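You operate a simulated robot arm through the tools that you are given. There is no shell and no other tool.

You run a simulated robot arm. Do the job below in one go: nothing can be reset, and whatever is moved stays where it is left.

## Task
Wind 40 m on the Lot 95 bobbin in the loader and put it back on its tray.
Fine: shuttle in for the run, out after Done; one run.
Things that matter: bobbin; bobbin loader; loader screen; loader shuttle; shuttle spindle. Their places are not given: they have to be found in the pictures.

It is judged by the outcome, as a careful person would: the job done as asked, and still so three seconds after it is handed in. It fails if anything else is knocked over, pushed out of place, dropped, spilled or broken.

## Robot
A 7-joint arm with a two-finger parallel gripper, fixed in place. Base frame: the origin is on the floor under the middle of its stand, x ahead of it, y to its left, z up. Lengths are in mm, angles in degrees, forces in N, time in s.
With the tool pointing down near the work surface it reaches from about 160 to 740 mm from the base axis. Its first joint turns from -166.0 to 166.0 degrees. Payload 1.57 kg.
Tool frame: the origin (TCP) lies between the finger pads and is the grasp point; the fingertips stand 30 mm ahead of it; z points along the fingers, y is the line along which they close. Largest opening 110 mm; finger width 24, thickness 12; the body of the gripper, 48 by 112 mm, starts 78 mm behind the TCP.
Orientation is told as [roll, pitch, yaw] about the base's x, y, z axes, in that order, counted from this pose: with the fingers straight down and closing along the base's y, the tool's x points along the base's -x, its y along +y and its z along -z.

## Interface
- The arm moves only by the tool apply_moves. Its argument "rows" is a list of rows, each a list of 7 numbers: the turn, a rotation vector about the base's x, y, z in units of 5 degrees (1.0 is 5 degrees), then the shift along the base's x, y, z in units of 20 mm (1.0 is 20 mm), then the gripper command, from -1 (fully open) to 1 (shut), values between in proportion. In form: [[ax, ay, az, dx, dy, dz, gripper], ...]. A call has 1 to 20 rows; each row shifts and turns the commanded pose from where the row before left it. A call with a number of a shift or a turn outside -1 to 1 is refused whole. Rows are played at 5 a second. More than 50 mm and 8.6 degrees between two rows, or a gripper value outside its range, and nothing of the call is played. Where a pose cannot be reached the arm comes as near as it can. A force on the tool above 40 N (or 10 N above the force at the start of the call, whichever is more), or a blocked arm, ends the call early, and 0.2 s more pass. Each finger travels about 45 mm/s and halts on what it meets, pressing with about 35 N; the grip force reading is that of the motor and also rises with nothing between the fingers. The clock runs only during rows and for 0.2 s after the last one: add rows that do not move to give the fingers time. It gives the time, the measured TCP pose, the force on the tool (base axes), the opening and the grip force at its end, in the units of the frame above (readings bear some noise), with the torque about the TCP (base axes, N m) and any sound that the robot's microphone picked up.
- Cameras (640 x 400 px; columns grow to the right, rows downward): "scene" is fixed at [394.5, -504.4, 1611.7]; the picture's right is [0.95, -0.31, 0.00], its down [-0.19, -0.57, -0.80] and it looks along [0.25, 0.76, -0.60] (base axes); focal length 358 px, centre (320, 200). "wrist" rides on the gripper at [70, 16, -141] in the tool frame; the picture's right is [-0.23, 0.97, 0.00], its down [-0.86, -0.20, -0.48] and it looks along [-0.47, -0.11, 0.88] (tool axes); focal length 222 px, centre (320, 200).
- capture(camera): a new picture of that camera. The clock stands still meanwhile.
- slide_trunk(by): slides the trunk up (or, below 0, down) by that many mm; the arm rides with it, the base frame stays. It gives what a move gives, with no picture.
- pixel_to_xyz(camera, pixels): for up to 12 pixels [column, row] of the newest picture of that camera ("zoom" is the newest enlarged one), the place [x, y, z] in the base frame of the surface seen there, good to about 2 mm, but the place of the scene camera against the robot may be out by one fixed shift of up to 12 mm in any direction. The clock stands still meanwhile.
- inspect(camera, box): a new picture of the part [left, top, right, bottom] of that camera's present view, enlarged. The clock stands still meanwhile.
- hand_in(): hands the job in; it is judged then, once.

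Unless the task says otherwise, let go and move clear before handing in.

The tools are called after "Emit:" by a JSON object that holds its "name" and its "arguments". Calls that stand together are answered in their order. apply_moves: Moves the arm, as the interface text tells. Its arguments: {"type":"object","properties":{"rows":{"type":"array","items":{"type":"array","items":{"type":"number"}}}},"required":["rows"]} The other tools are called the same way: slide_trunk (by) moves the trunk up or down; capture (camera) takes a picture; pixel_to_xyz (camera, pixels) gives the place of the surface under pixels of a picture; inspect (camera, box) takes an enlarged picture of a part of a camera's view; hand_in () hands the job in.

At the start:

```text
t: 0.0
tool_pos: [391.8, 161.5, 1227.7]
tcp_rot: [0.0, 0.1, 0.0]
contact_force: [0.2, 0.5, 0.3]
torque: [-0.01, 0.01, 0.02]
opening: 110.2
finger_force: 0.0
trunk travel left (down, up): [-525.0, 65.0]
```

scene: 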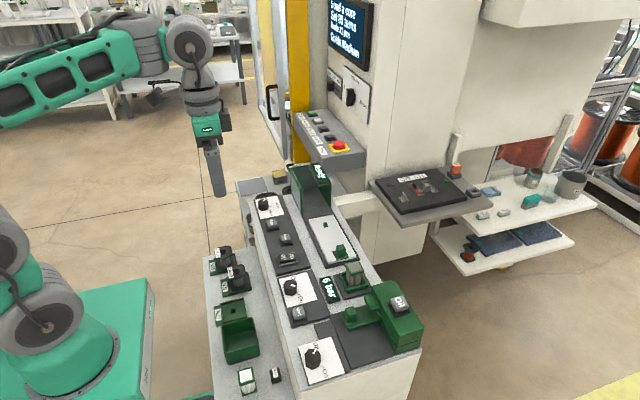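
wrist: 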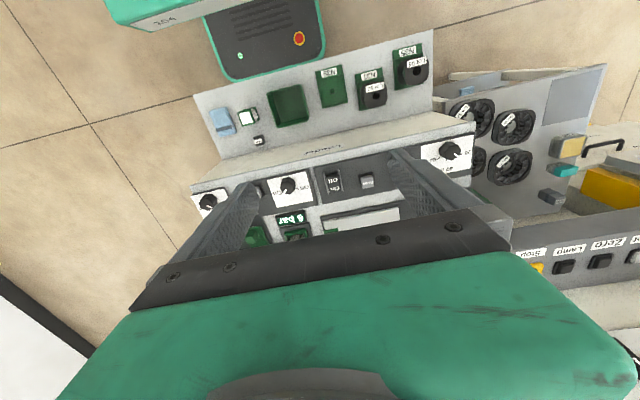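

The scene picture shows a bench with bobbin-like parts on trays around (230,260) and a machine console around (340,270). I'll look closer at several regions before moving.

Emit:
{"name": "inspect", "arguments": {"camera": "scene", "box": [190, 220, 310, 400]}}

Emit:
{"name": "inspect", "arguments": {"camera": "scene", "box": [280, 220, 440, 390]}}

Emit:
{"name": "inspect", "arguments": {"camera": "scene", "box": [230, 150, 370, 280]}}

Emit:
{"name": "inspect", "arguments": {"camera": "scene", "box": [280, 0, 400, 160]}}

Emit:
{"name": "inspect", "arguments": {"camera": "wrist", "box": [180, 30, 480, 240]}}

```text
2.22 times, centred on (250, 310) of scene
```

zoom: 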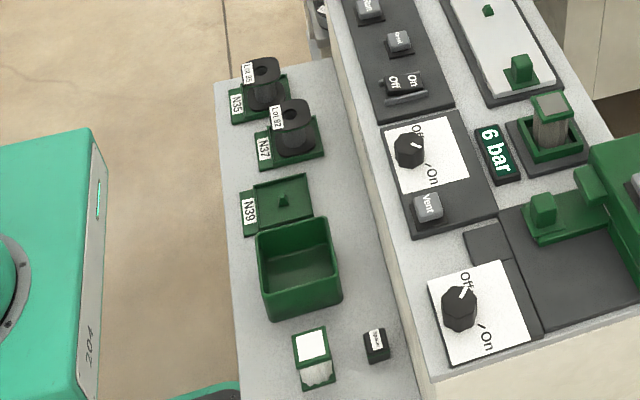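

```text
2.35 times, centred on (360, 305) of scene
```

zoom: 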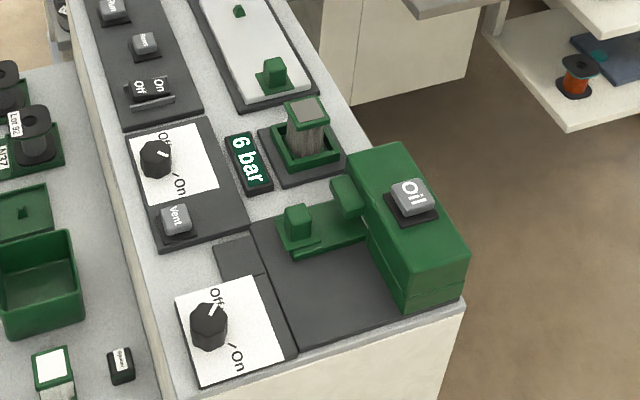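

```text
3.08 times, centred on (300, 215) of scene
```

zoom: 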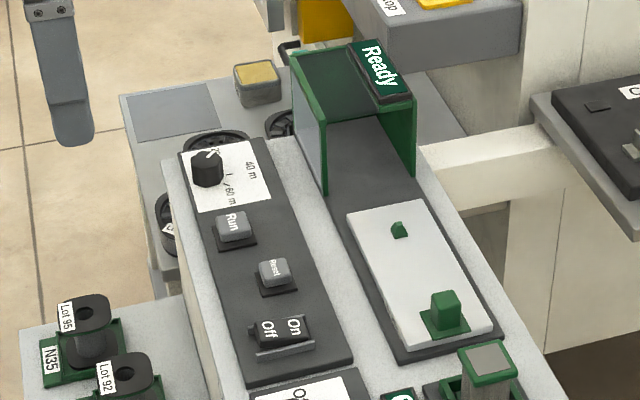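

```text
2.50 times, centred on (340, 80) of scene
```

zoom: 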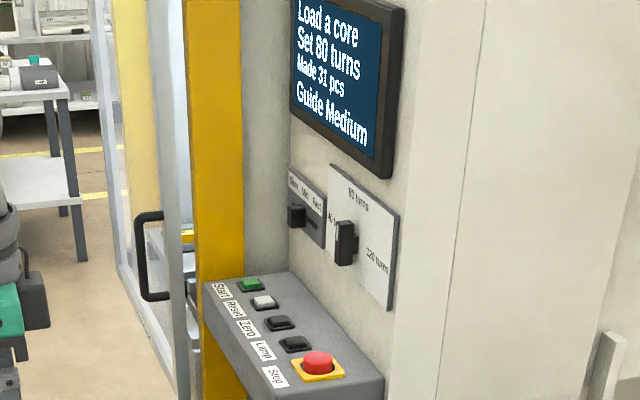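

```text
1.90 times, centred on (330, 135) of wrist
```

zoom: 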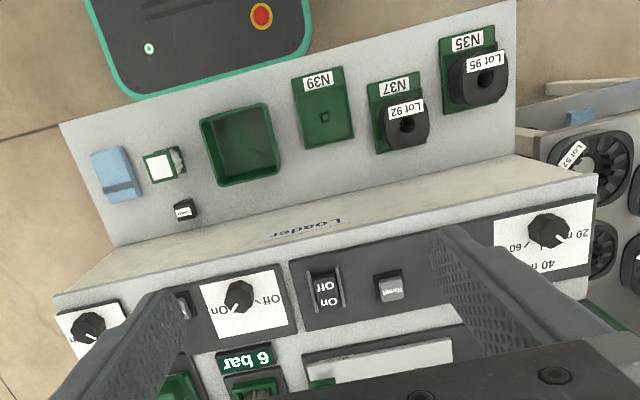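

The loader has a "Ready" screen, a length dial (20/40/60 m), Run/Reset buttons, an On/Off switch and a white shuttle plate with a small spindle. I'll enlarge the dial, screen, shuttle and the Lot 95 bobbin and get their coordinates.

Emit:
{"name": "inspect", "arguments": {"camera": "scene", "box": [245, 185, 305, 225]}}

Emit:
{"name": "inspect", "arguments": {"camera": "scene", "box": [250, 205, 320, 285]}}

Emit:
{"name": "inspect", "arguments": {"camera": "scene", "box": [285, 155, 365, 275]}}

Emit:
{"name": "inspect", "arguments": {"camera": "scene", "box": [200, 240, 260, 300]}}

Emit:
{"name": "inspect", "arguments": {"camera": "wrist", "box": [340, 30, 480, 180]}}

```text
10.00 times, centred on (275, 205) of scene
```

zoom: 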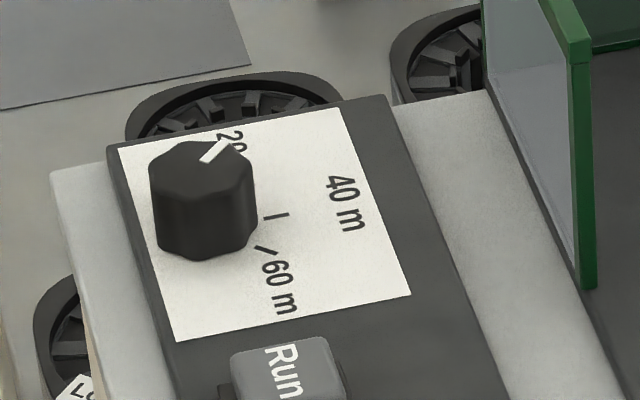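

```text
5.00 times, centred on (285, 245) of scene
```

zoom: 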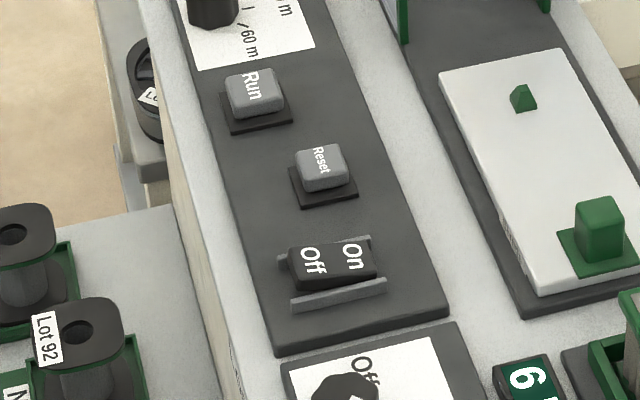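

```text
3.33 times, centred on (325, 215) of scene
```

zoom: 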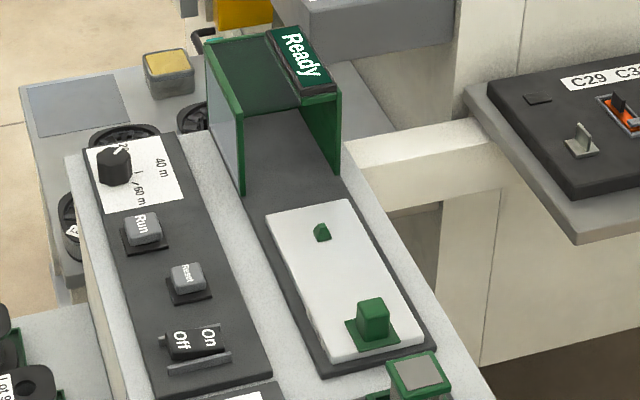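

```text
6.67 times, centred on (230, 270) of scene
```

zoom: 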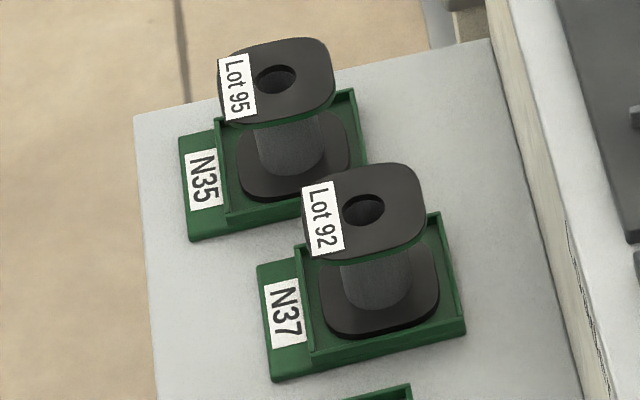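

```text
2.67 times, centred on (410, 105) of wrist
```

zoom: 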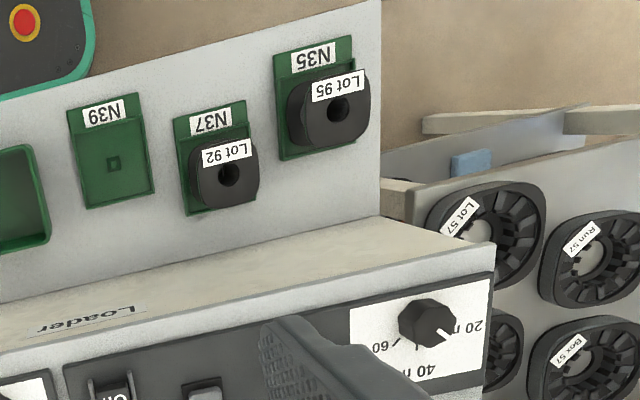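

The dial points at 20 m, so it must be turned to 40 m; the screen reads "Ready". Now I'll measure positions in the scene picture and zoom in on the spindle.

Emit:
{"name": "inspect", "arguments": {"camera": "scene", "box": [310, 210, 360, 270]}}

Emit:
{"name": "pixel_to_xyz", "arguments": {"camera": "scene", "pixels": [[264, 203], [285, 205], [272, 222], [284, 238], [282, 257], [291, 257], [325, 225], [340, 249], [340, 262], [234, 252], [219, 266], [237, 279]]}}

Emit:
{"name": "pixel_to_xyz", "arguments": {"camera": "wrist", "pixels": [[416, 70], [374, 95], [331, 88], [453, 148], [335, 182], [368, 181], [405, 50], [289, 185]]}}

```text
6.67 times, centred on (335, 240) of scene
```

zoom: 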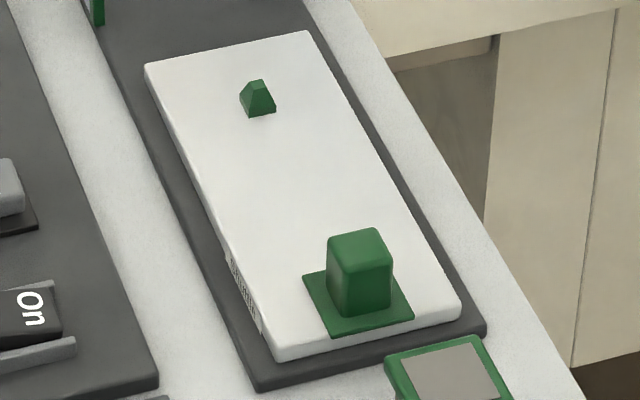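

```text
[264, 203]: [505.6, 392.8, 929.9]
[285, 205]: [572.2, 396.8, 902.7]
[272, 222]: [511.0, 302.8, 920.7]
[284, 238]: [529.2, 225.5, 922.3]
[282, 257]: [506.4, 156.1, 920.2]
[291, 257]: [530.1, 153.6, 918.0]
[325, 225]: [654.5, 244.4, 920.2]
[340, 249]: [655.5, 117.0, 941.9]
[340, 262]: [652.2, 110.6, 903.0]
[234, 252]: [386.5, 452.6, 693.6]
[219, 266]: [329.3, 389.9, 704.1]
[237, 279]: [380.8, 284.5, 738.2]
```

```text
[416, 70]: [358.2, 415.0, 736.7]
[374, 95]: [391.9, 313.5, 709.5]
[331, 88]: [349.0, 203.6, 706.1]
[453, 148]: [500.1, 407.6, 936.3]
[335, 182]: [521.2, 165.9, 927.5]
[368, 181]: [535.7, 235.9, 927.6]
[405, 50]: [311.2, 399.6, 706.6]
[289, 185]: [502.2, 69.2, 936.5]
```

The spindle is a small square tapered stub at about (655,245,920) and the shuttle handle is at about (655,117,942); the Lot 95 bobbin sits at about (360,415) on the lower shelf, z about 737. I'll check obstacle heights (housing, console, tray platform) before moving.

Emit:
{"name": "pixel_to_xyz", "arguments": {"camera": "scene", "pixels": [[295, 168], [318, 168], [320, 188], [328, 210], [300, 212], [290, 188], [340, 150], [305, 118], [362, 158], [255, 188], [243, 215], [277, 176]]}}

Emit:
{"name": "pixel_to_xyz", "arguments": {"camera": "scene", "pixels": [[212, 260], [205, 310], [262, 310], [240, 240], [352, 275], [400, 300], [380, 190], [420, 205], [340, 205], [312, 222], [330, 262], [352, 258]]}}

```text
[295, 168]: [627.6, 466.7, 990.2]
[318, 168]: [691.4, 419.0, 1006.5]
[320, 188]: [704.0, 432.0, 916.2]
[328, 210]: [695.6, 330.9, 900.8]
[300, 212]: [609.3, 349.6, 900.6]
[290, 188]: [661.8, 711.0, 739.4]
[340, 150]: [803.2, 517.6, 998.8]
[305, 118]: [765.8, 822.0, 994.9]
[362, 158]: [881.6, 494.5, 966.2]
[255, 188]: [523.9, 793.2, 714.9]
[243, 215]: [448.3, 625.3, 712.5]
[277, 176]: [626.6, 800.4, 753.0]
```

```text
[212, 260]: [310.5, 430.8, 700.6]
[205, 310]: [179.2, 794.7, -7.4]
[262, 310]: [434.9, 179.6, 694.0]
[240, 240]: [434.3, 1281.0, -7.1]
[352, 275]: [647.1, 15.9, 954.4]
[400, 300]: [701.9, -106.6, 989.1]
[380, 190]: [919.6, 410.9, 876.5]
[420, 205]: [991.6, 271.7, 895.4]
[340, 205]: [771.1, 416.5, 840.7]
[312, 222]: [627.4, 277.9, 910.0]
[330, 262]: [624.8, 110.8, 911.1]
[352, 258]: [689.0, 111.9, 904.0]
```

The housing tops out near z 1006 with its mouth near y 330, and the lower shelf is at z 700. I'll lower the trunk by 200 mm so the tool hovers around z 1028, well above everything.

Emit:
{"name": "slide_trunk", "arguments": {"by": -200}}

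```text
t: 2.2
tool_pos: [391.5, 162.7, 1027.2]
tcp_rot: [0.0, 0.0, -0.1]
contact_force: [0.2, 0.0, -0.2]
torque: [0.03, 0.0, 0.02]
opening: 110.1
finger_force: 0.0
trunk travel left (down, up): [-325.0, 265.0]
```

The trunk lowered cleanly. Now I'll move over the Lot 95 bobbin to see it through the wrist camera.

Emit:
{"name": "apply_moves", "arguments": {"rows": [[0, 0, 0, -0.3, 0.97, -0.1, -1], [0, 0, 0, -0.3, 0.97, -0.1, -1], [0, 0, 0, -0.3, 0.97, -0.1, -1], [0, 0, 0, -0.3, 0.97, -0.1, -1], [0, 0, 0, -0.3, 0.97, -0.1, -1], [0, 0, 0, -0.3, 0.97, -0.1, -1], [0, 0, 0, -0.3, 0.97, -0.1, -1], [0, 0, 0, -0.3, 0.97, -0.1, -1], [0, 0, 0, -0.3, 0.97, -0.1, -1], [0, 0, 0, -0.3, 0.97, -0.1, -1], [0, 0, 0, -0.3, 0.97, -0.1, -1], [0, 0, 0, -0.3, 0.97, -0.1, -1], [0, 0, 0, -0.3, 0.97, -0.1, -1]]}}

Emit:
{"name": "capture", "arguments": {"camera": "wrist"}}

```text
t: 5.0
tool_pos: [312.2, 415.0, 1002.8]
tcp_rot: [0.0, 0.0, -0.1]
contact_force: [0.3, 0.7, 0.1]
torque: [-0.01, -0.03, -0.03]
opening: 110.2
finger_force: 0.0
trunk travel left (down, up): [-325.0, 265.0]
```

```text
taken
```

wrist: 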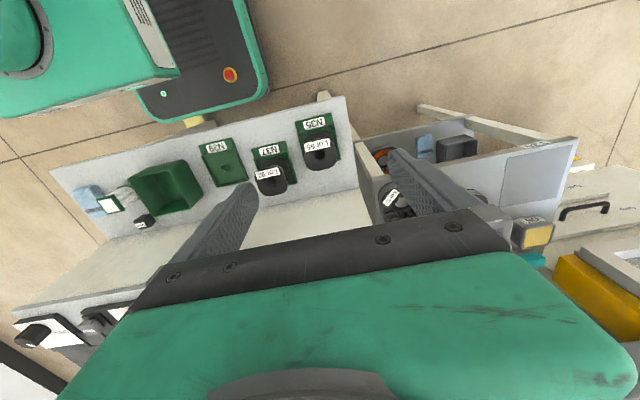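

The Lot 95 bobbin on N35 is at about (320,152). I'll zoom in and measure it.

Emit:
{"name": "inspect", "arguments": {"camera": "wrist", "box": [230, 100, 370, 200]}}

Emit:
{"name": "pixel_to_xyz", "arguments": {"camera": "wrist", "pixels": [[321, 153], [306, 150], [336, 146], [317, 139], [323, 167], [316, 122], [301, 128], [330, 120], [341, 160], [306, 168], [270, 180], [240, 160]]}}

```text
4.00 times, centred on (300, 150) of wrist
```

zoom: 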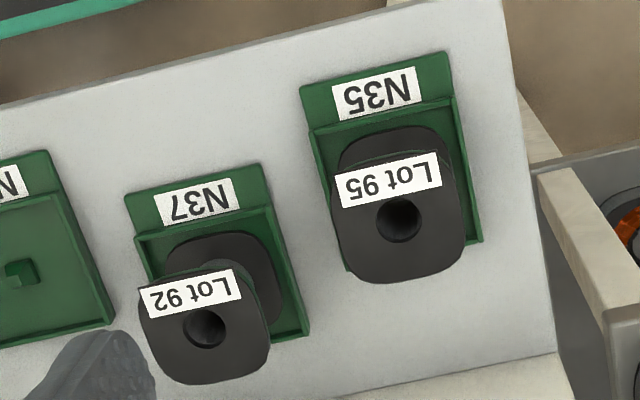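

```text
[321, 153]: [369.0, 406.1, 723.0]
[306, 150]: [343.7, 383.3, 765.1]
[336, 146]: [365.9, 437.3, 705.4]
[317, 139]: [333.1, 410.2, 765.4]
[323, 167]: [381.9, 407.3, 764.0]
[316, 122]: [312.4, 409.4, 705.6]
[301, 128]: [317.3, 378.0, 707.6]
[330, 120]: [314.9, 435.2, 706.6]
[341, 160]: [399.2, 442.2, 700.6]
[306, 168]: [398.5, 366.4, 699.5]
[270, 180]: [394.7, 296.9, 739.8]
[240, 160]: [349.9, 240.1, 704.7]
```

The bobbin's top is at z≈765, centre near (360,407), aligned with the base axes. I'll go lower for a sharper view.

Emit:
{"name": "apply_moves", "arguments": {"rows": [[0, 0, 0, 0.2, -0.05, -0.85, -1], [0, 0, 0, 0.2, -0.05, -0.85, -1], [0, 0, 0, 0.2, -0.05, -0.85, -1], [0, 0, 0, 0.2, -0.05, -0.85, -1], [0, 0, 0, 0.2, -0.05, -0.85, -1], [0, 0, 0, 0.2, -0.05, -0.85, -1], [0, 0, 0, 0, 0, 0, -1]]}}

Emit:
{"name": "capture", "arguments": {"camera": "wrist"}}

```text
t: 6.6
tool_pos: [336.9, 408.1, 901.7]
tcp_rot: [0.0, 0.0, 0.0]
contact_force: [-0.2, 0.1, -0.4]
torque: [0.01, 0.0, 0.02]
opening: 110.2
finger_force: 0.1
trunk travel left (down, up): [-325.0, 265.0]
```

```text
taken
```

wrist: 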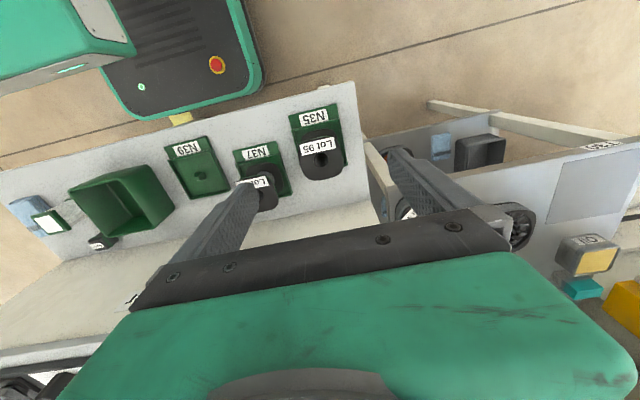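

I see the bobbin at (321,150) with its tray clearly. I'll zoom in on it.

Emit:
{"name": "inspect", "arguments": {"camera": "wrist", "box": [280, 95, 370, 185]}}

Emit:
{"name": "inspect", "arguments": {"camera": "wrist", "box": [160, 130, 240, 200]}}

```text
4.44 times, centred on (325, 140) of wrist
```

zoom: 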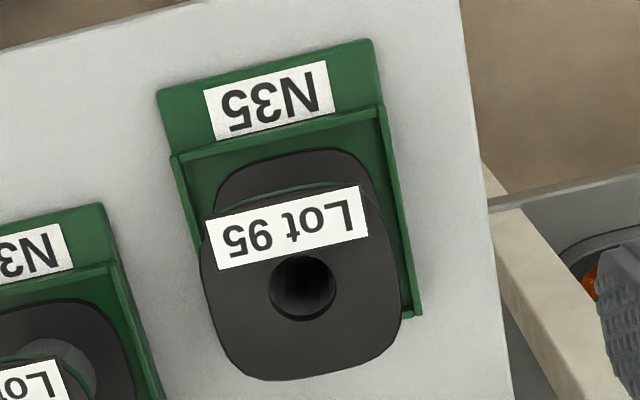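

```text
5.71 times, centred on (200, 165) of wrist
```

zoom: 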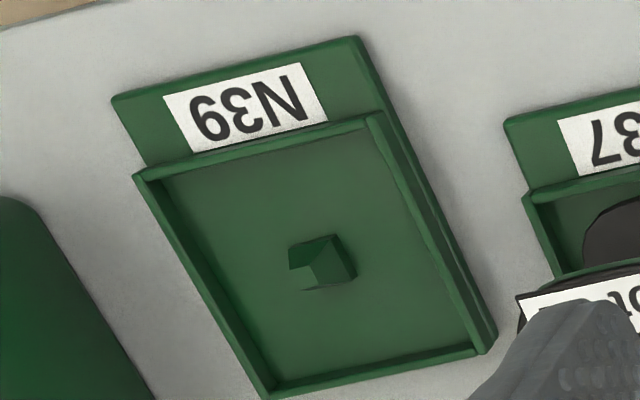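

The bobbin has a round bore, and the tray a low rim with a centre pip. I'll measure flange edges, bore and rim in the zoom.

Emit:
{"name": "inspect", "arguments": {"camera": "wrist", "box": [280, 95, 370, 185]}}

Emit:
{"name": "pixel_to_xyz", "arguments": {"camera": "zoom", "pixels": [[203, 265], [222, 348], [398, 310], [375, 215], [310, 372], [280, 190], [262, 287], [340, 284], [300, 322], [393, 160], [180, 160], [415, 310]]}}

Emit:
{"name": "pixel_to_xyz", "arguments": {"camera": "zoom", "pixels": [[376, 108], [173, 157], [400, 200], [405, 240], [235, 175], [370, 180], [450, 250], [290, 95], [285, 140], [212, 310], [395, 270], [245, 250]]}}

```text
4.44 times, centred on (325, 140) of wrist
```

zoom: 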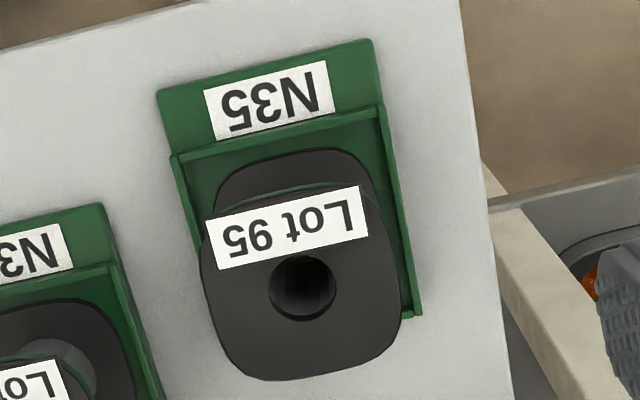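

```text
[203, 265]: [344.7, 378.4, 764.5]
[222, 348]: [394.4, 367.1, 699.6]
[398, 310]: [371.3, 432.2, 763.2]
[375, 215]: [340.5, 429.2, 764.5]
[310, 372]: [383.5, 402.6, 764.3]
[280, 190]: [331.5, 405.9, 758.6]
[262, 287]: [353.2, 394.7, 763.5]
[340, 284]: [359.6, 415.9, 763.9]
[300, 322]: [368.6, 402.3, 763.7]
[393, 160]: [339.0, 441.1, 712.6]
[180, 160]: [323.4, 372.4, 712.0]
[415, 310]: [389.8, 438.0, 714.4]
```

```text
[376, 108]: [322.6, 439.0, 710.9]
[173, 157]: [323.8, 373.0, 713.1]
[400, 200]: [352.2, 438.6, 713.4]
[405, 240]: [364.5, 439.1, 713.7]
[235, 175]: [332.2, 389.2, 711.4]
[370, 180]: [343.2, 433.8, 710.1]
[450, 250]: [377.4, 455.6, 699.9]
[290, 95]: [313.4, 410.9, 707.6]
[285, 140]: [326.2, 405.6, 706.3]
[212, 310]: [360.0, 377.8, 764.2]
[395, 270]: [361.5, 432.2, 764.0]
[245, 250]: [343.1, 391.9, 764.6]
```

Measured: upper flange spans y 378–433, x ≈331–384 (55 mm wide), z 759–764, bore centre ≈(357.5,405.3), rim top z≈713. Next I'll go set the dial first, rising and moving over it for a close look.

Emit:
{"name": "apply_moves", "arguments": {"rows": [[0, 0, 0, 0.0, 0, 1, -1], [0, 0, 0, 0.0, 0, 1, -1], [0, 0, 0, 0.2, 0, 1, -1], [0, 0, 0, 0.9, 0, 1, -1], [0, 0, 0, 0.9, 0, 1, -1], [0, 0, 0, 0.9, 0, 1, -1], [0, 0, 0, 0.9, 0, 1, -1], [0, 0, 0, 0.9, 0, 1, -1], [0, 0, 0, 0.9, 0, 0, -1], [0, 0, 0, 0, 0, 0, -1]]}}

Emit:
{"name": "capture", "arguments": {"camera": "wrist"}}

```text
t: 8.8
tool_pos: [451.2, 409.2, 1060.6]
tcp_rot: [0.0, 0.1, 0.2]
contact_force: [-0.4, 0.2, -0.2]
torque: [0.02, 0.03, 0.02]
opening: 110.0
finger_force: 0.1
trunk travel left (down, up): [-325.0, 265.0]
```

```text
taken
```

wrist: 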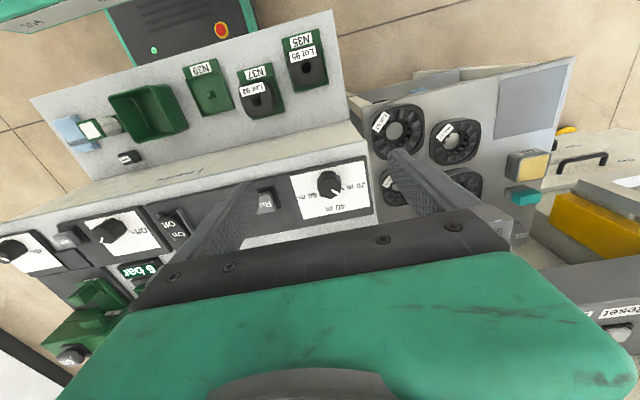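

The dial is at (330,184) in the wrist view. I'll zoom in and measure it.

Emit:
{"name": "inspect", "arguments": {"camera": "wrist", "box": [280, 150, 380, 230]}}

Emit:
{"name": "pixel_to_xyz", "arguments": {"camera": "zoom", "pixels": [[320, 210], [300, 190], [340, 190], [330, 240], [370, 240], [380, 260], [250, 260], [330, 300], [440, 200], [300, 160], [350, 160], [320, 150]]}}

```text
5.00 times, centred on (330, 190) of wrist
```

zoom: 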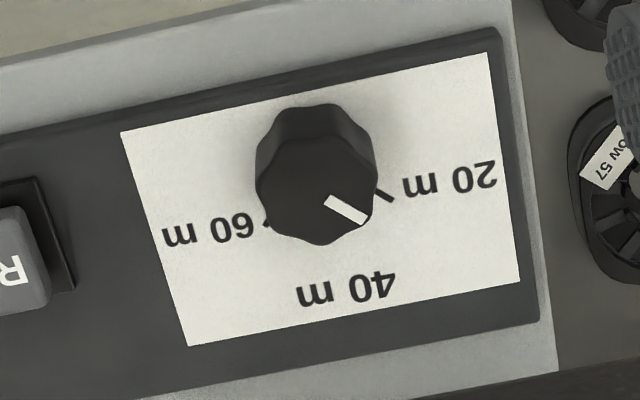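

```text
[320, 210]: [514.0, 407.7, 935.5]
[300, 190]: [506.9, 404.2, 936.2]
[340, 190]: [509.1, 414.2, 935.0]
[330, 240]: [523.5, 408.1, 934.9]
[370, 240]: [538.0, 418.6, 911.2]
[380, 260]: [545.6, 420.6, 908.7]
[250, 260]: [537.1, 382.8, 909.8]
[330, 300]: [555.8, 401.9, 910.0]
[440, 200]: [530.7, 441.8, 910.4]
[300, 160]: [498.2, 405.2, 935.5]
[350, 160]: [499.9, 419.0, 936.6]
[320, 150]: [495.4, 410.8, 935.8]
```

The knob (top z 935.5, plate z 910) is centred near (510,408); the pointer sits at +45° (20 m), and 40 m lies straight along +x, so it needs −45°. I'll approach to z≈1000 with fingers partly closed and re-check alignment.

Emit:
{"name": "apply_moves", "arguments": {"rows": [[0, 0, 0, 1, 0, 0, -0.2], [0, 0, 0, 0.9, 0, 0, -0.2], [0, 0, 0, 0.5, 0, -0.5, -0.2], [0, 0, 0, 0.5, 0, -0.8, -0.2], [0, 0, 0, 0, 0, -0.9, -0.2], [0, 0, 0, 0, 0, -0.8, -0.2], [0, 0, 0, 0, 0, 0, -0.2]]}}

Emit:
{"name": "capture", "arguments": {"camera": "wrist"}}

Emit:
{"name": "inspect", "arguments": {"camera": "wrist", "box": [260, 140, 380, 240]}}

```text
t: 10.4
tool_pos: [490.7, 401.6, 993.2]
tcp_rot: [0.0, 0.0, 0.1]
contact_force: [0.4, -0.1, 0.1]
torque: [0.01, 0.03, 0.0]
opening: 66.0
finger_force: 0.1
out of reach, approached as far as the arm can: row 1, 2
trunk travel left (down, up): [-325.0, 265.0]
```

```text
taken
```

wrist: 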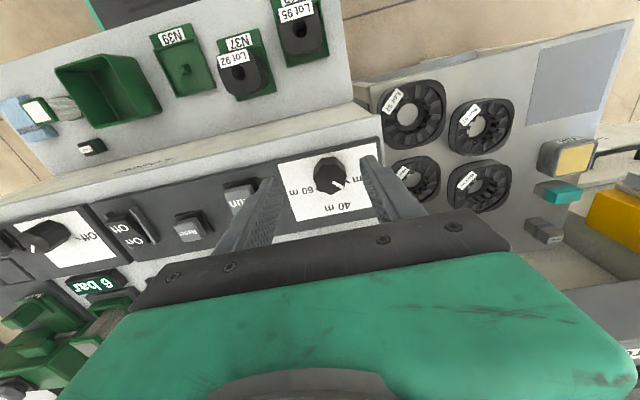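

```text
4.00 times, centred on (320, 190) of wrist
```

zoom: 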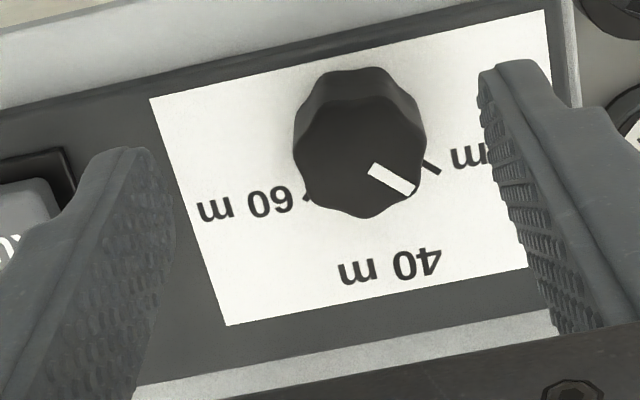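

The fingers straddle the knob view nicely, but rows 1–2 were reach-limited at that height; the arm would like a higher shoulder. I'll look at the scene to check the arm's posture.

Emit:
{"name": "capture", "arguments": {"camera": "scene"}}

Emit:
{"name": "pixel_to_xyz", "arguments": {"camera": "zoom", "pixels": [[296, 145], [424, 140], [355, 215], [362, 150], [330, 110], [310, 120], [410, 120], [372, 170], [410, 190], [350, 90], [436, 170], [307, 197]]}}

```text
taken
```

scene: 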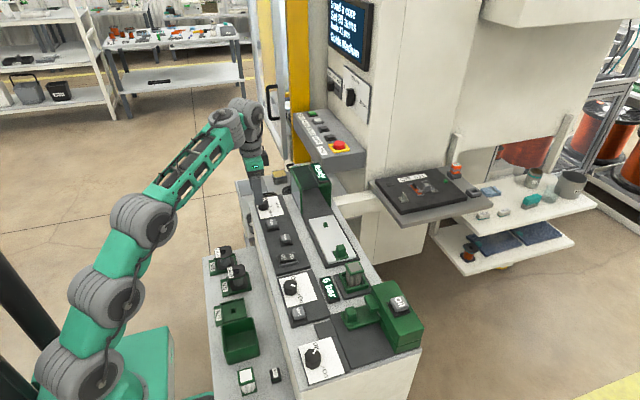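

```text
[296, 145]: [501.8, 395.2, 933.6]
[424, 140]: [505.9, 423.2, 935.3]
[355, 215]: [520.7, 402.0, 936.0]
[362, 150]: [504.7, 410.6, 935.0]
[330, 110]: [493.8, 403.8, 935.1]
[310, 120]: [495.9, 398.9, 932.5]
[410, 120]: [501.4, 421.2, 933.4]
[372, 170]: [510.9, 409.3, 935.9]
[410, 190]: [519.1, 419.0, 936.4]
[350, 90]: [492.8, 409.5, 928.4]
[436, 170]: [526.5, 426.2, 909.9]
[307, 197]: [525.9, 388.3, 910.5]
```

The knob centre refines to about (507,408). The arm is well stretched, so I'll raise the trunk by 150 mm for better reach at the loader height, then descend again.

Emit:
{"name": "slide_trunk", "arguments": {"by": 150}}

```text
t: 12.1
tool_pos: [492.0, 402.1, 1142.6]
tcp_rot: [-0.1, 0.0, 0.1]
contact_force: [0.6, -0.1, -0.3]
torque: [0.0, 0.0, -0.01]
opening: 66.2
finger_force: 0.1
trunk travel left (down, up): [-475.0, 115.0]
```

Now I'll descend and centre over the knob at (507,408), stopping at z≈985.

Emit:
{"name": "apply_moves", "arguments": {"rows": [[0, 0, 0, 0, 0, -1, -0.2], [0, 0, 0, 0, 0, -1, -0.2], [0, 0, 0, 0, 0, -1, -0.2], [0, 0, 0, 0, 0, -1, -0.2], [0, 0, 0, 0, 0, -1, -0.2], [0, 0, 0, 0.25, 0.1, -1, -0.2], [0, 0, 0, 0.25, 0.1, -1, -0.2], [0, 0, 0, 0.25, 0.1, -0.9, -0.2], [0, 0, 0, 0, 0, 0, -0.2]]}}

Emit:
{"name": "inspect", "arguments": {"camera": "wrist", "box": [240, 110, 400, 240]}}

```text
t: 14.1
tool_pos: [505.6, 408.1, 984.6]
tcp_rot: [0.0, 0.0, 0.2]
contact_force: [0.3, -0.5, 0.0]
torque: [0.0, 0.01, -0.01]
opening: 66.1
finger_force: 0.0
trunk travel left (down, up): [-475.0, 115.0]
```

```text
3.08 times, centred on (320, 175) of wrist
```

zoom: 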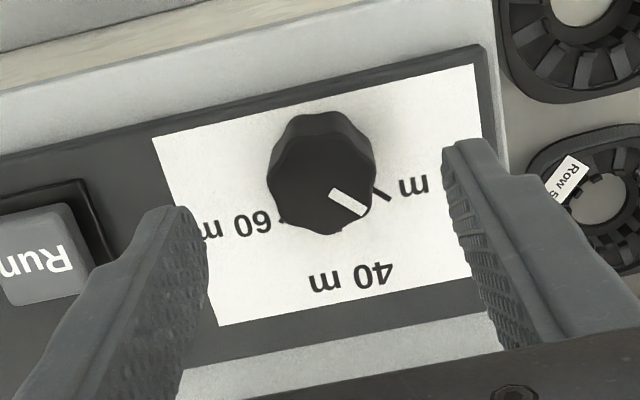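

Fingers are centred on the knob with clear space on both sides. I'll descend to z≈947 (tips at 917, plate at 910) and close on the knob.

Emit:
{"name": "apply_moves", "arguments": {"rows": [[0, 0, 0, 0.07, 0, -0.9, -0.2], [0, 0, 0, 0, 0, -0.98, -0.2], [0, 0, 0, 0, 0, 0, -0.2], [0, 0, 0, 0, 0, 0, 0.2], [0, 0, 0, 0, 0, 0, 0.6], [0, 0, 0, 0, 0, 0, 0.8], [0, 0, 0, 0, 0, 0, 0.8]]}}

Emit:
{"name": "inspect", "arguments": {"camera": "wrist", "box": [240, 110, 400, 240]}}

```text
t: 15.7
tool_pos: [508.1, 407.0, 945.6]
tcp_rot: [-0.1, -0.1, 0.2]
contact_force: [-1.0, 17.5, -0.7]
torque: [0.42, -0.07, -0.02]
opening: 31.6
finger_force: 27.8
trunk travel left (down, up): [-475.0, 115.0]
```

```text
3.08 times, centred on (320, 175) of wrist
```

zoom: 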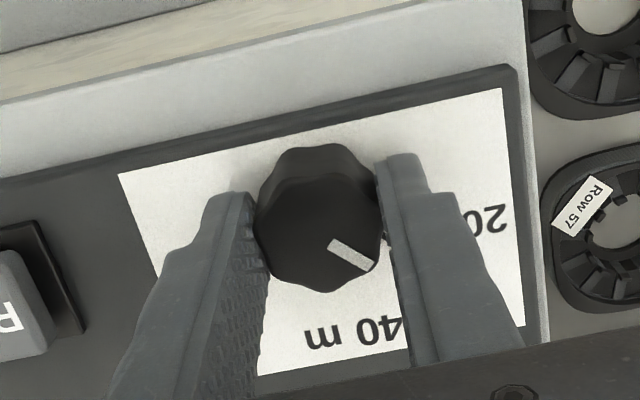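

The grip is on the knob (opening 31.6) with a ~17 N sideways force in +y, so I'm slightly off-centre. I'll nudge +y by about 1.5 mm and check the force.

Emit:
{"name": "apply_moves", "arguments": {"rows": [[0, 0, 0, 0, 0.07, 0, 0.8], [0, 0, 0, 0, 0, 0, 0.8]]}}

```text
t: 16.3
tool_pos: [508.4, 408.3, 946.1]
tcp_rot: [-0.1, 0.0, 0.0]
contact_force: [-2.7, 11.7, -4.3]
torque: [0.63, -0.87, 0.01]
opening: 31.3
finger_force: 40.0
trunk travel left (down, up): [-475.0, 115.0]
```

The side force dropped to 12 N. I'll add 1 mm more and turn the knob −45° in 5° steps.

Emit:
{"name": "apply_moves", "arguments": {"rows": [[0, 0, 0, 0, 0.06, 0, 0.8], [0, 0, -1, 0, 0, 0, 0.8], [0, 0, -1, 0, 0, 0, 0.8], [0, 0, -1, 0, 0, 0, 0.8], [0, 0, 0, 0, 0, 0, 0.8]]}}

Emit:
{"name": "inspect", "arguments": {"camera": "wrist", "box": [240, 110, 400, 240]}}

```text
t: 17.5
tool_pos: [508.5, 408.6, 945.7]
tcp_rot: [-0.1, 0.1, -15.2]
contact_force: [2.3, -14.3, -14.0]
torque: [-0.2, -0.34, 0.01]
opening: 31.5
finger_force: 40.4
trunk travel left (down, up): [-475.0, 115.0]
```

```text
3.08 times, centred on (320, 175) of wrist
```

zoom: 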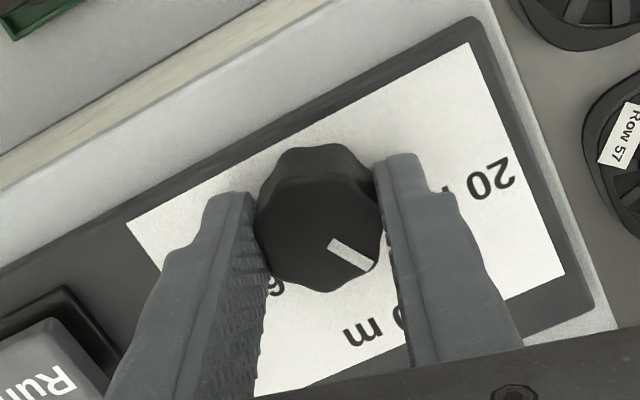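

The knob follows the gripper (pointer stays put in the view while the plate rotates). I'll continue the remaining −30°, taking out a little side force.

Emit:
{"name": "apply_moves", "arguments": {"rows": [[0, 0, -1, 0, -0.05, 0.02, 0.8], [0, 0, -1, 0, 0, 0, 0.8], [0, 0, -1, 0, 0, 0, 0.8], [0, 0, -1, 0, 0, 0, 0.8], [0, 0, -1, 0, 0, 0, 0.8], [0, 0, -1, 0, 0, 0, 0.8], [0, 0, 0, 0, 0, 0, 0.8]]}}

Emit:
{"name": "inspect", "arguments": {"camera": "wrist", "box": [240, 110, 400, 240]}}

```text
t: 19.1
tool_pos: [507.9, 409.1, 946.4]
tcp_rot: [-0.3, 0.1, -45.2]
contact_force: [5.1, -17.4, -32.2]
torque: [-0.04, -0.72, 0.02]
opening: 31.4
finger_force: 39.8
trunk travel left (down, up): [-475.0, 115.0]
```

```text
3.08 times, centred on (320, 175) of wrist
```

zoom: 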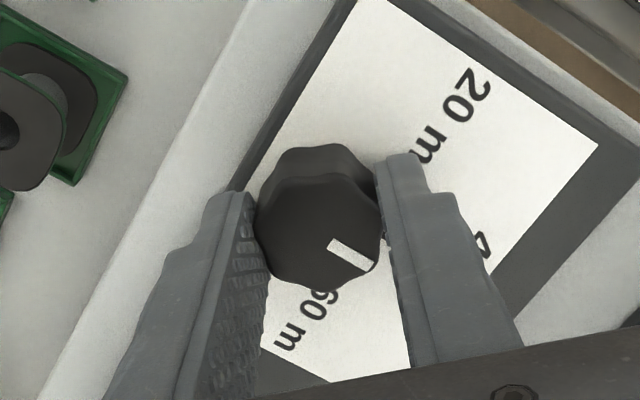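

The knob has turned 45°. I'll release, wait, and rise straight up to look at the pointer.

Emit:
{"name": "apply_moves", "arguments": {"rows": [[0, 0, 0, 0, 0, 0, 0.2], [0, 0, 0, 0, 0, 0, -0.2], [0, 0, 0, 0, 0, 0, -0.2], [0, 0, 0, 0, 0, 0, -0.2], [0, 0, 0, 0, 0, 1, -0.2], [0, 0, 0, 0, 0, 1, -0.2], [0, 0, 0, 0, 0, 1, -0.2]]}}

Emit:
{"name": "inspect", "arguments": {"camera": "wrist", "box": [240, 100, 400, 240]}}

Emit:
{"name": "inspect", "arguments": {"camera": "scene", "box": [240, 150, 340, 230]}}

```text
t: 20.7
tool_pos: [508.0, 411.9, 1008.0]
tcp_rot: [0.1, 0.0, -45.0]
contact_force: [-1.1, 0.5, -0.1]
torque: [0.01, -0.01, 0.03]
opening: 65.8
finger_force: 0.1
trunk travel left (down, up): [-475.0, 115.0]
```

```text
2.86 times, centred on (320, 170) of wrist
```

zoom: 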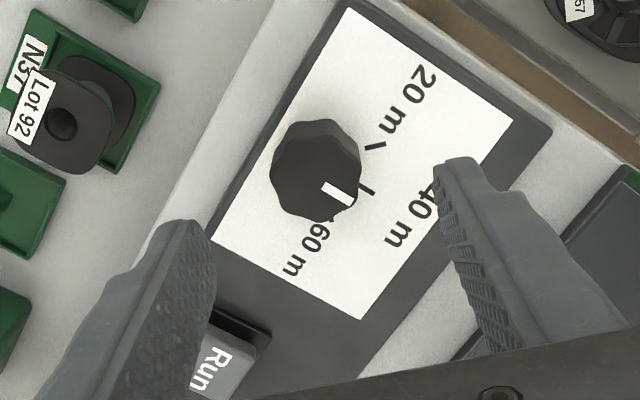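

```text
5.00 times, centred on (290, 190) of scene
```

zoom: 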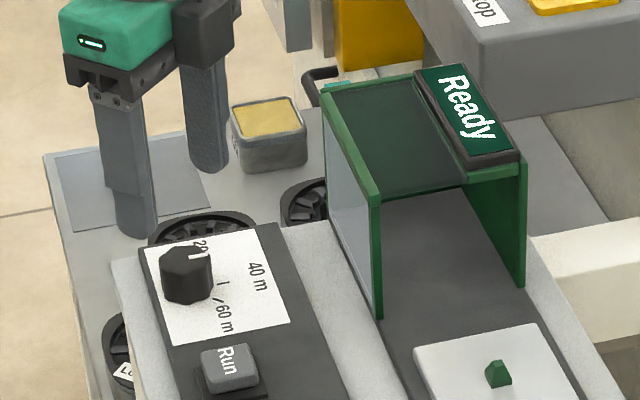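

I need the pointer's true direction, so I'll zoom in on the knob in both views and measure the pointer ends and ticks.

Emit:
{"name": "inspect", "arguments": {"camera": "scene", "box": [245, 185, 305, 225]}}

Emit:
{"name": "inspect", "arguments": {"camera": "wrist", "box": [290, 130, 370, 200]}}

Emit:
{"name": "capture", "arguments": {"camera": "wrist"}}

```text
10.00 times, centred on (275, 205) of scene
```

zoom: 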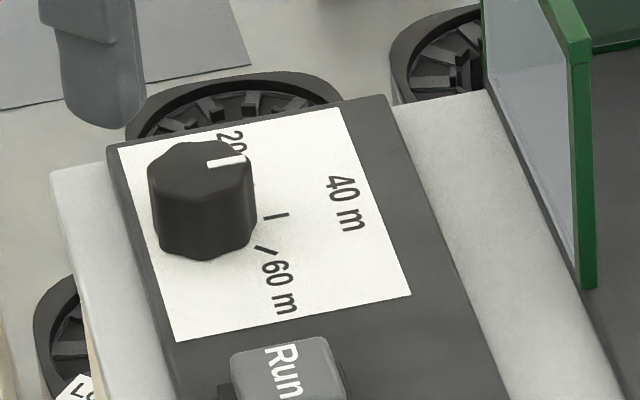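

```text
5.71 times, centred on (330, 165) of wrist
```

zoom: 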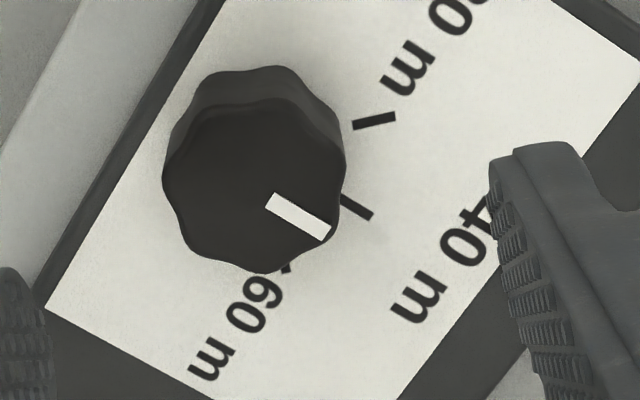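

```text
taken
```

wrist: 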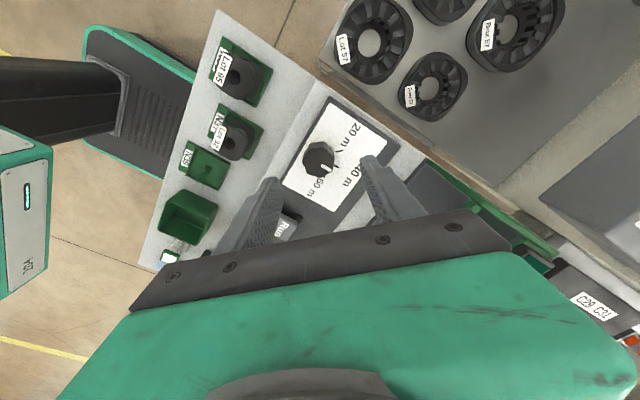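

The pointer is now parallel to the 40 m tick in both views, so the dial is at 40 m. Next I'll return to the Lot 95 bobbin with yaw 0 and fingers open to ~80 mm, at a safe height.

Emit:
{"name": "apply_moves", "arguments": {"rows": [[0, 0, 1, -0.84, -0.04, 0, -0.45], [0, 0, 1, -0.84, -0.04, 0, -0.45], [0, 0, 1, -0.84, -0.04, 0, -0.45], [0, 0, 1, -0.84, -0.04, 0, -0.45], [0, 0, 1, -0.84, -0.04, 0, -0.45], [0, 0, 1, -0.84, -0.04, 0, -0.45], [0, 0, 1, -0.84, -0.04, 0, -0.45], [0, 0, 1, -0.84, -0.04, 0, -0.45], [0, 0, 1, -0.84, -0.04, 0, -0.45], [0, 0, 0, 0, 0, -1, -0.45], [0, 0, 0, 0, 0, -1, -0.45], [0, 0, 0, 0, 0, -1, -0.45], [0, 0, 0, 0, 0, -1, -0.45], [0, 0, 0, 0, 0, -1, -0.45], [0, 0, 0, 0, 0, -1, -0.45], [0, 0, 0, 0, 0, 0, -0.45]]}}

Emit:
{"name": "capture", "arguments": {"camera": "wrist"}}

Emit:
{"name": "inspect", "arguments": {"camera": "wrist", "box": [250, 100, 400, 220]}}

```text
t: 24.1
tool_pos: [355.0, 399.4, 887.3]
tcp_rot: [0.0, 0.0, 0.0]
contact_force: [0.7, -0.1, -0.3]
torque: [0.0, 0.0, 0.02]
opening: 79.6
finger_force: 0.0
trunk travel left (down, up): [-475.0, 115.0]
```

```text
taken
```

wrist: 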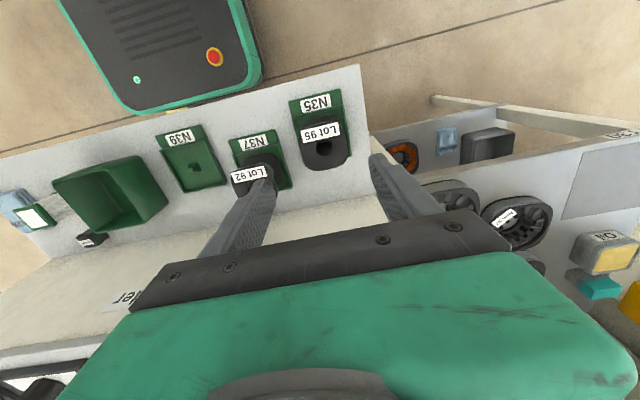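

```text
3.33 times, centred on (325, 160) of wrist
```

zoom: 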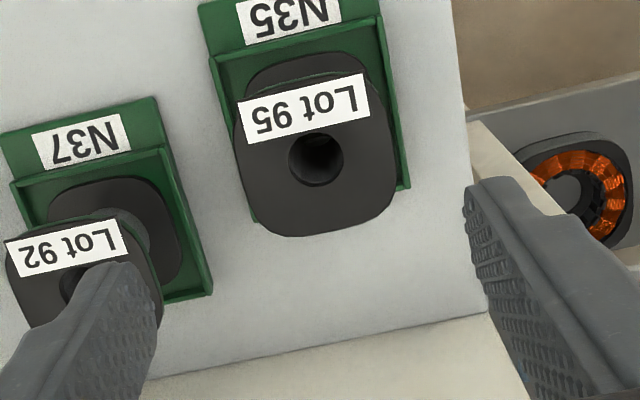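

Reading is (355,399.4,887). I'll issue a still row to check reading noise, and re-measure the flange from here.

Emit:
{"name": "apply_moves", "arguments": {"rows": [[0, 0, 0, 0, 0, 0, -0.45], [0, 0, 0, 0, 0, 0, -0.45]]}}

Emit:
{"name": "inspect", "arguments": {"camera": "wrist", "box": [280, 85, 370, 185]}}

Emit:
{"name": "pixel_to_xyz", "arguments": {"camera": "zoom", "pixels": [[190, 220], [200, 260], [392, 210], [398, 240], [330, 318], [270, 318], [302, 245], [275, 215], [330, 215], [302, 190], [230, 170], [360, 140]]}}

```text
t: 24.7
tool_pos: [356.1, 400.9, 887.6]
tcp_rot: [0.1, 0.0, -0.1]
contact_force: [0.3, 0.9, 0.3]
torque: [0.06, 0.0, 0.02]
opening: 79.7
finger_force: 0.0
trunk travel left (down, up): [-475.0, 115.0]
```

```text
4.00 times, centred on (325, 135) of wrist
```

zoom: 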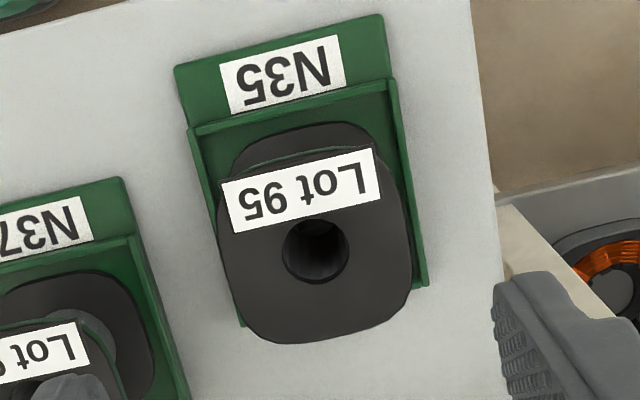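

```text
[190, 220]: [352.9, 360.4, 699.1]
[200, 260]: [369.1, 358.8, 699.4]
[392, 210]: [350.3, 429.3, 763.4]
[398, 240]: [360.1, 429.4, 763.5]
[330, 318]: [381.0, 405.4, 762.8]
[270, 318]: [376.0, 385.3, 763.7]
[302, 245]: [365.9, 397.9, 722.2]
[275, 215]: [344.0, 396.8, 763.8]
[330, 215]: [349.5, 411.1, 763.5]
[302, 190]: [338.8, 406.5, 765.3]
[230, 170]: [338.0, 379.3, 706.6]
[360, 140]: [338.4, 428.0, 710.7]
```

Bore centre re-measures at about (358,405.7). I'll shift by (+2.5,+5.3) and descend to z≈800 to check finger clearance.

Emit:
{"name": "apply_moves", "arguments": {"rows": [[0, 0, 0, 0.12, 0.26, 0, -0.45], [0, 0, 0, 0, 0, -1, -0.45], [0, 0, 0, 0, 0, -1, -0.45], [0, 0, 0, 0, 0, -1, -0.45], [0, 0, 0, 0, 0, -1, -0.45], [0, 0, 0, 0, 0, -0.4, -0.45], [0, 0, 0, 0, 0, 0, -0.45]]}}

Emit:
{"name": "inspect", "arguments": {"camera": "wrist", "box": [200, 80, 440, 240]}}

```text
t: 26.3
tool_pos: [356.6, 407.8, 798.9]
tcp_rot: [0.0, -0.1, 0.1]
contact_force: [0.5, 0.1, 0.6]
torque: [0.0, 0.01, -0.02]
opening: 79.7
finger_force: 0.1
trunk travel left (down, up): [-475.0, 115.0]
```

```text
2.50 times, centred on (320, 160) of wrist
```

zoom: 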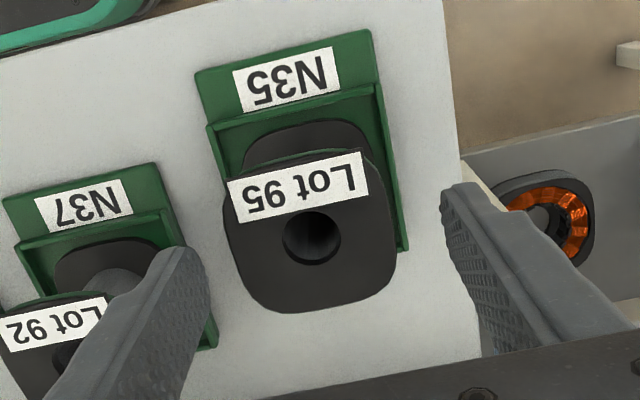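

The bobbin is centred between the fingers. I'll descend to z≈761 (tips at 731, above the 713 rim) and close on the upper flange.

Emit:
{"name": "apply_moves", "arguments": {"rows": [[0, 0, 0, 0.05, -0.05, -0.95, -0.45], [0, 0, 0, 0, 0, -0.95, -0.45], [0, 0, 0, 0, 0, 0, -0.45], [0, 0, 0, 0, 0, 0, -0.2], [0, 0, 0, 0, 0, 0, 0.0], [0, 0, 0, 0, 0, 0, 0.2], [0, 0, 0, 0, 0, 0, 0.3], [0, 0, 0, 0, 0, 0, 0.3]]}}

Emit:
{"name": "inspect", "arguments": {"camera": "wrist", "box": [200, 80, 440, 240]}}

```text
t: 28.1
tool_pos: [358.7, 406.3, 761.0]
tcp_rot: [0.1, 0.0, 0.0]
contact_force: [0.3, 0.1, -1.1]
torque: [-0.03, -0.03, 0.0]
opening: 54.4
finger_force: 35.3
trunk travel left (down, up): [-475.0, 115.0]
```

```text
2.50 times, centred on (320, 160) of wrist
```

zoom: 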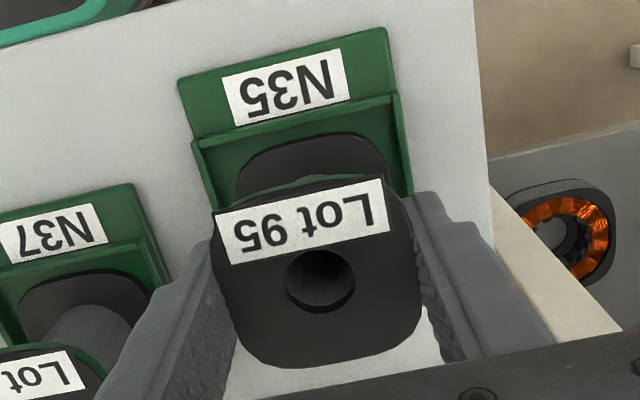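

Grip is solid: opening 54.4 with 35 N, TCP (358.7,406.3,761.0) — I'll remember that as the tray pose. Now I'll lift straight up and check.

Emit:
{"name": "apply_moves", "arguments": {"rows": [[0, 0, 0, 0, 0, 0.5, 0.3], [0, 0, 0, 0, 0, 1, 0.3], [0, 0, 0, 0, 0, 1, 0.3], [0, 0, 0, 0, 0, 1, 0.3], [0, 0, 0, 0, 0, 1, 0.3], [0, 0, 0, 0, 0, 0, 0.3]]}}

Emit:
{"name": "capture", "arguments": {"camera": "wrist"}}

```text
t: 29.5
tool_pos: [360.1, 406.7, 853.9]
tcp_rot: [-0.1, 0.0, -0.1]
contact_force: [0.7, 0.6, 0.2]
torque: [-0.01, -0.03, 0.01]
opening: 54.5
finger_force: 35.0
trunk travel left (down, up): [-475.0, 115.0]
```

```text
taken
```

wrist: 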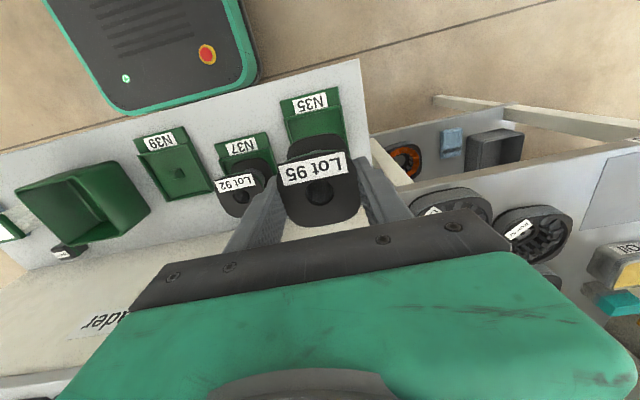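

The bobbin is held level and the tray stayed in place. I'll raise the trunk 100 mm to lift it further and gain reach.

Emit:
{"name": "slide_trunk", "arguments": {"by": 100}}

```text
t: 30.9
tool_pos: [360.2, 405.9, 951.8]
tcp_rot: [0.0, 0.1, 0.0]
contact_force: [-0.1, -0.1, 0.0]
torque: [-0.02, -0.03, 0.0]
opening: 54.6
finger_force: 35.0
trunk travel left (down, up): [-575.0, 15.0]
```

The bobbin hangs at a safe height. I'll rise to z≈1045 and move to about (600,112), from where the spindle should be visible to the right of the held bobbin.

Emit:
{"name": "apply_moves", "arguments": {"rows": [[0, 0, 0, 0, 0, 1, 0.3], [0, 0, 0, 0, 0, 1, 0.3], [0, 0, 0, 0, 0, 1, 0.3], [0, 0, 0, 0, 0, 1, 0.3], [0, 0, 0, 0.4, -0.5, 0.8, 0.3], [0, 0, 0, 0.75, -0.92, 0, 0.3], [0, 0, 0, 0.75, -0.92, 0, 0.3], [0, 0, 0, 0.75, -0.92, 0, 0.3], [0, 0, 0, 0.75, -0.92, 0, 0.3], [0, 0, 0, 0.75, -0.92, 0, 0.3], [0, 0, 0, 0.75, -0.92, 0, 0.3], [0, 0, 0, 0.75, -0.92, 0, 0.3], [0, 0, 0, 0.75, -0.92, 0, 0.3], [0, 0, 0, 0.75, -0.92, 0, 0.3], [0, 0, 0, 0.75, -0.92, 0, 0.3], [0, 0, 0, 0.75, -0.92, 0, 0.3], [0, 0, 0, 0.75, -0.92, 0, 0.3], [0, 0, 0, 0.75, -0.92, 0, 0.3], [0, 0, 0, 0.75, -0.92, 0, 0.3], [0, 0, 0, 0.75, -0.92, 0, 0.3]]}}

Emit:
{"name": "capture", "arguments": {"camera": "wrist"}}

Emit:
{"name": "capture", "arguments": {"camera": "scene"}}

```text
t: 35.0
tool_pos: [594.7, 120.3, 1050.0]
tcp_rot: [0.0, 0.0, 0.0]
contact_force: [-0.7, -0.3, 0.0]
torque: [0.02, 0.03, 0.01]
opening: 54.6
finger_force: 34.6
trunk travel left (down, up): [-575.0, 15.0]
```

```text
taken
```

wrist: 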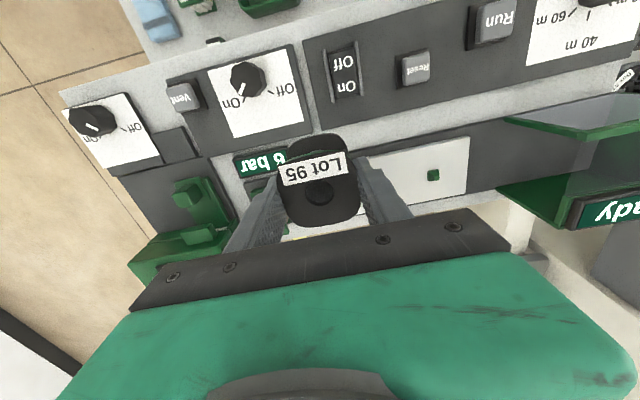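

```text
taken
```

scene: 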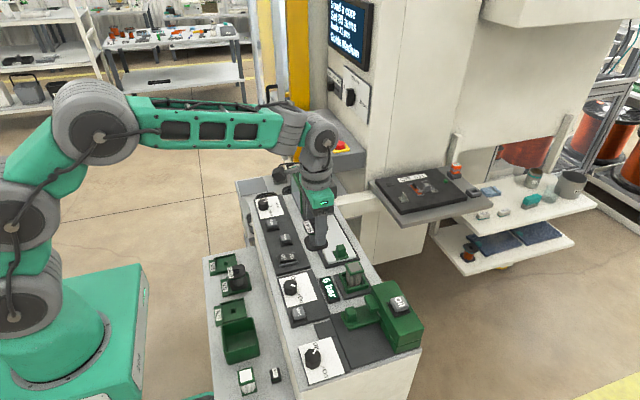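

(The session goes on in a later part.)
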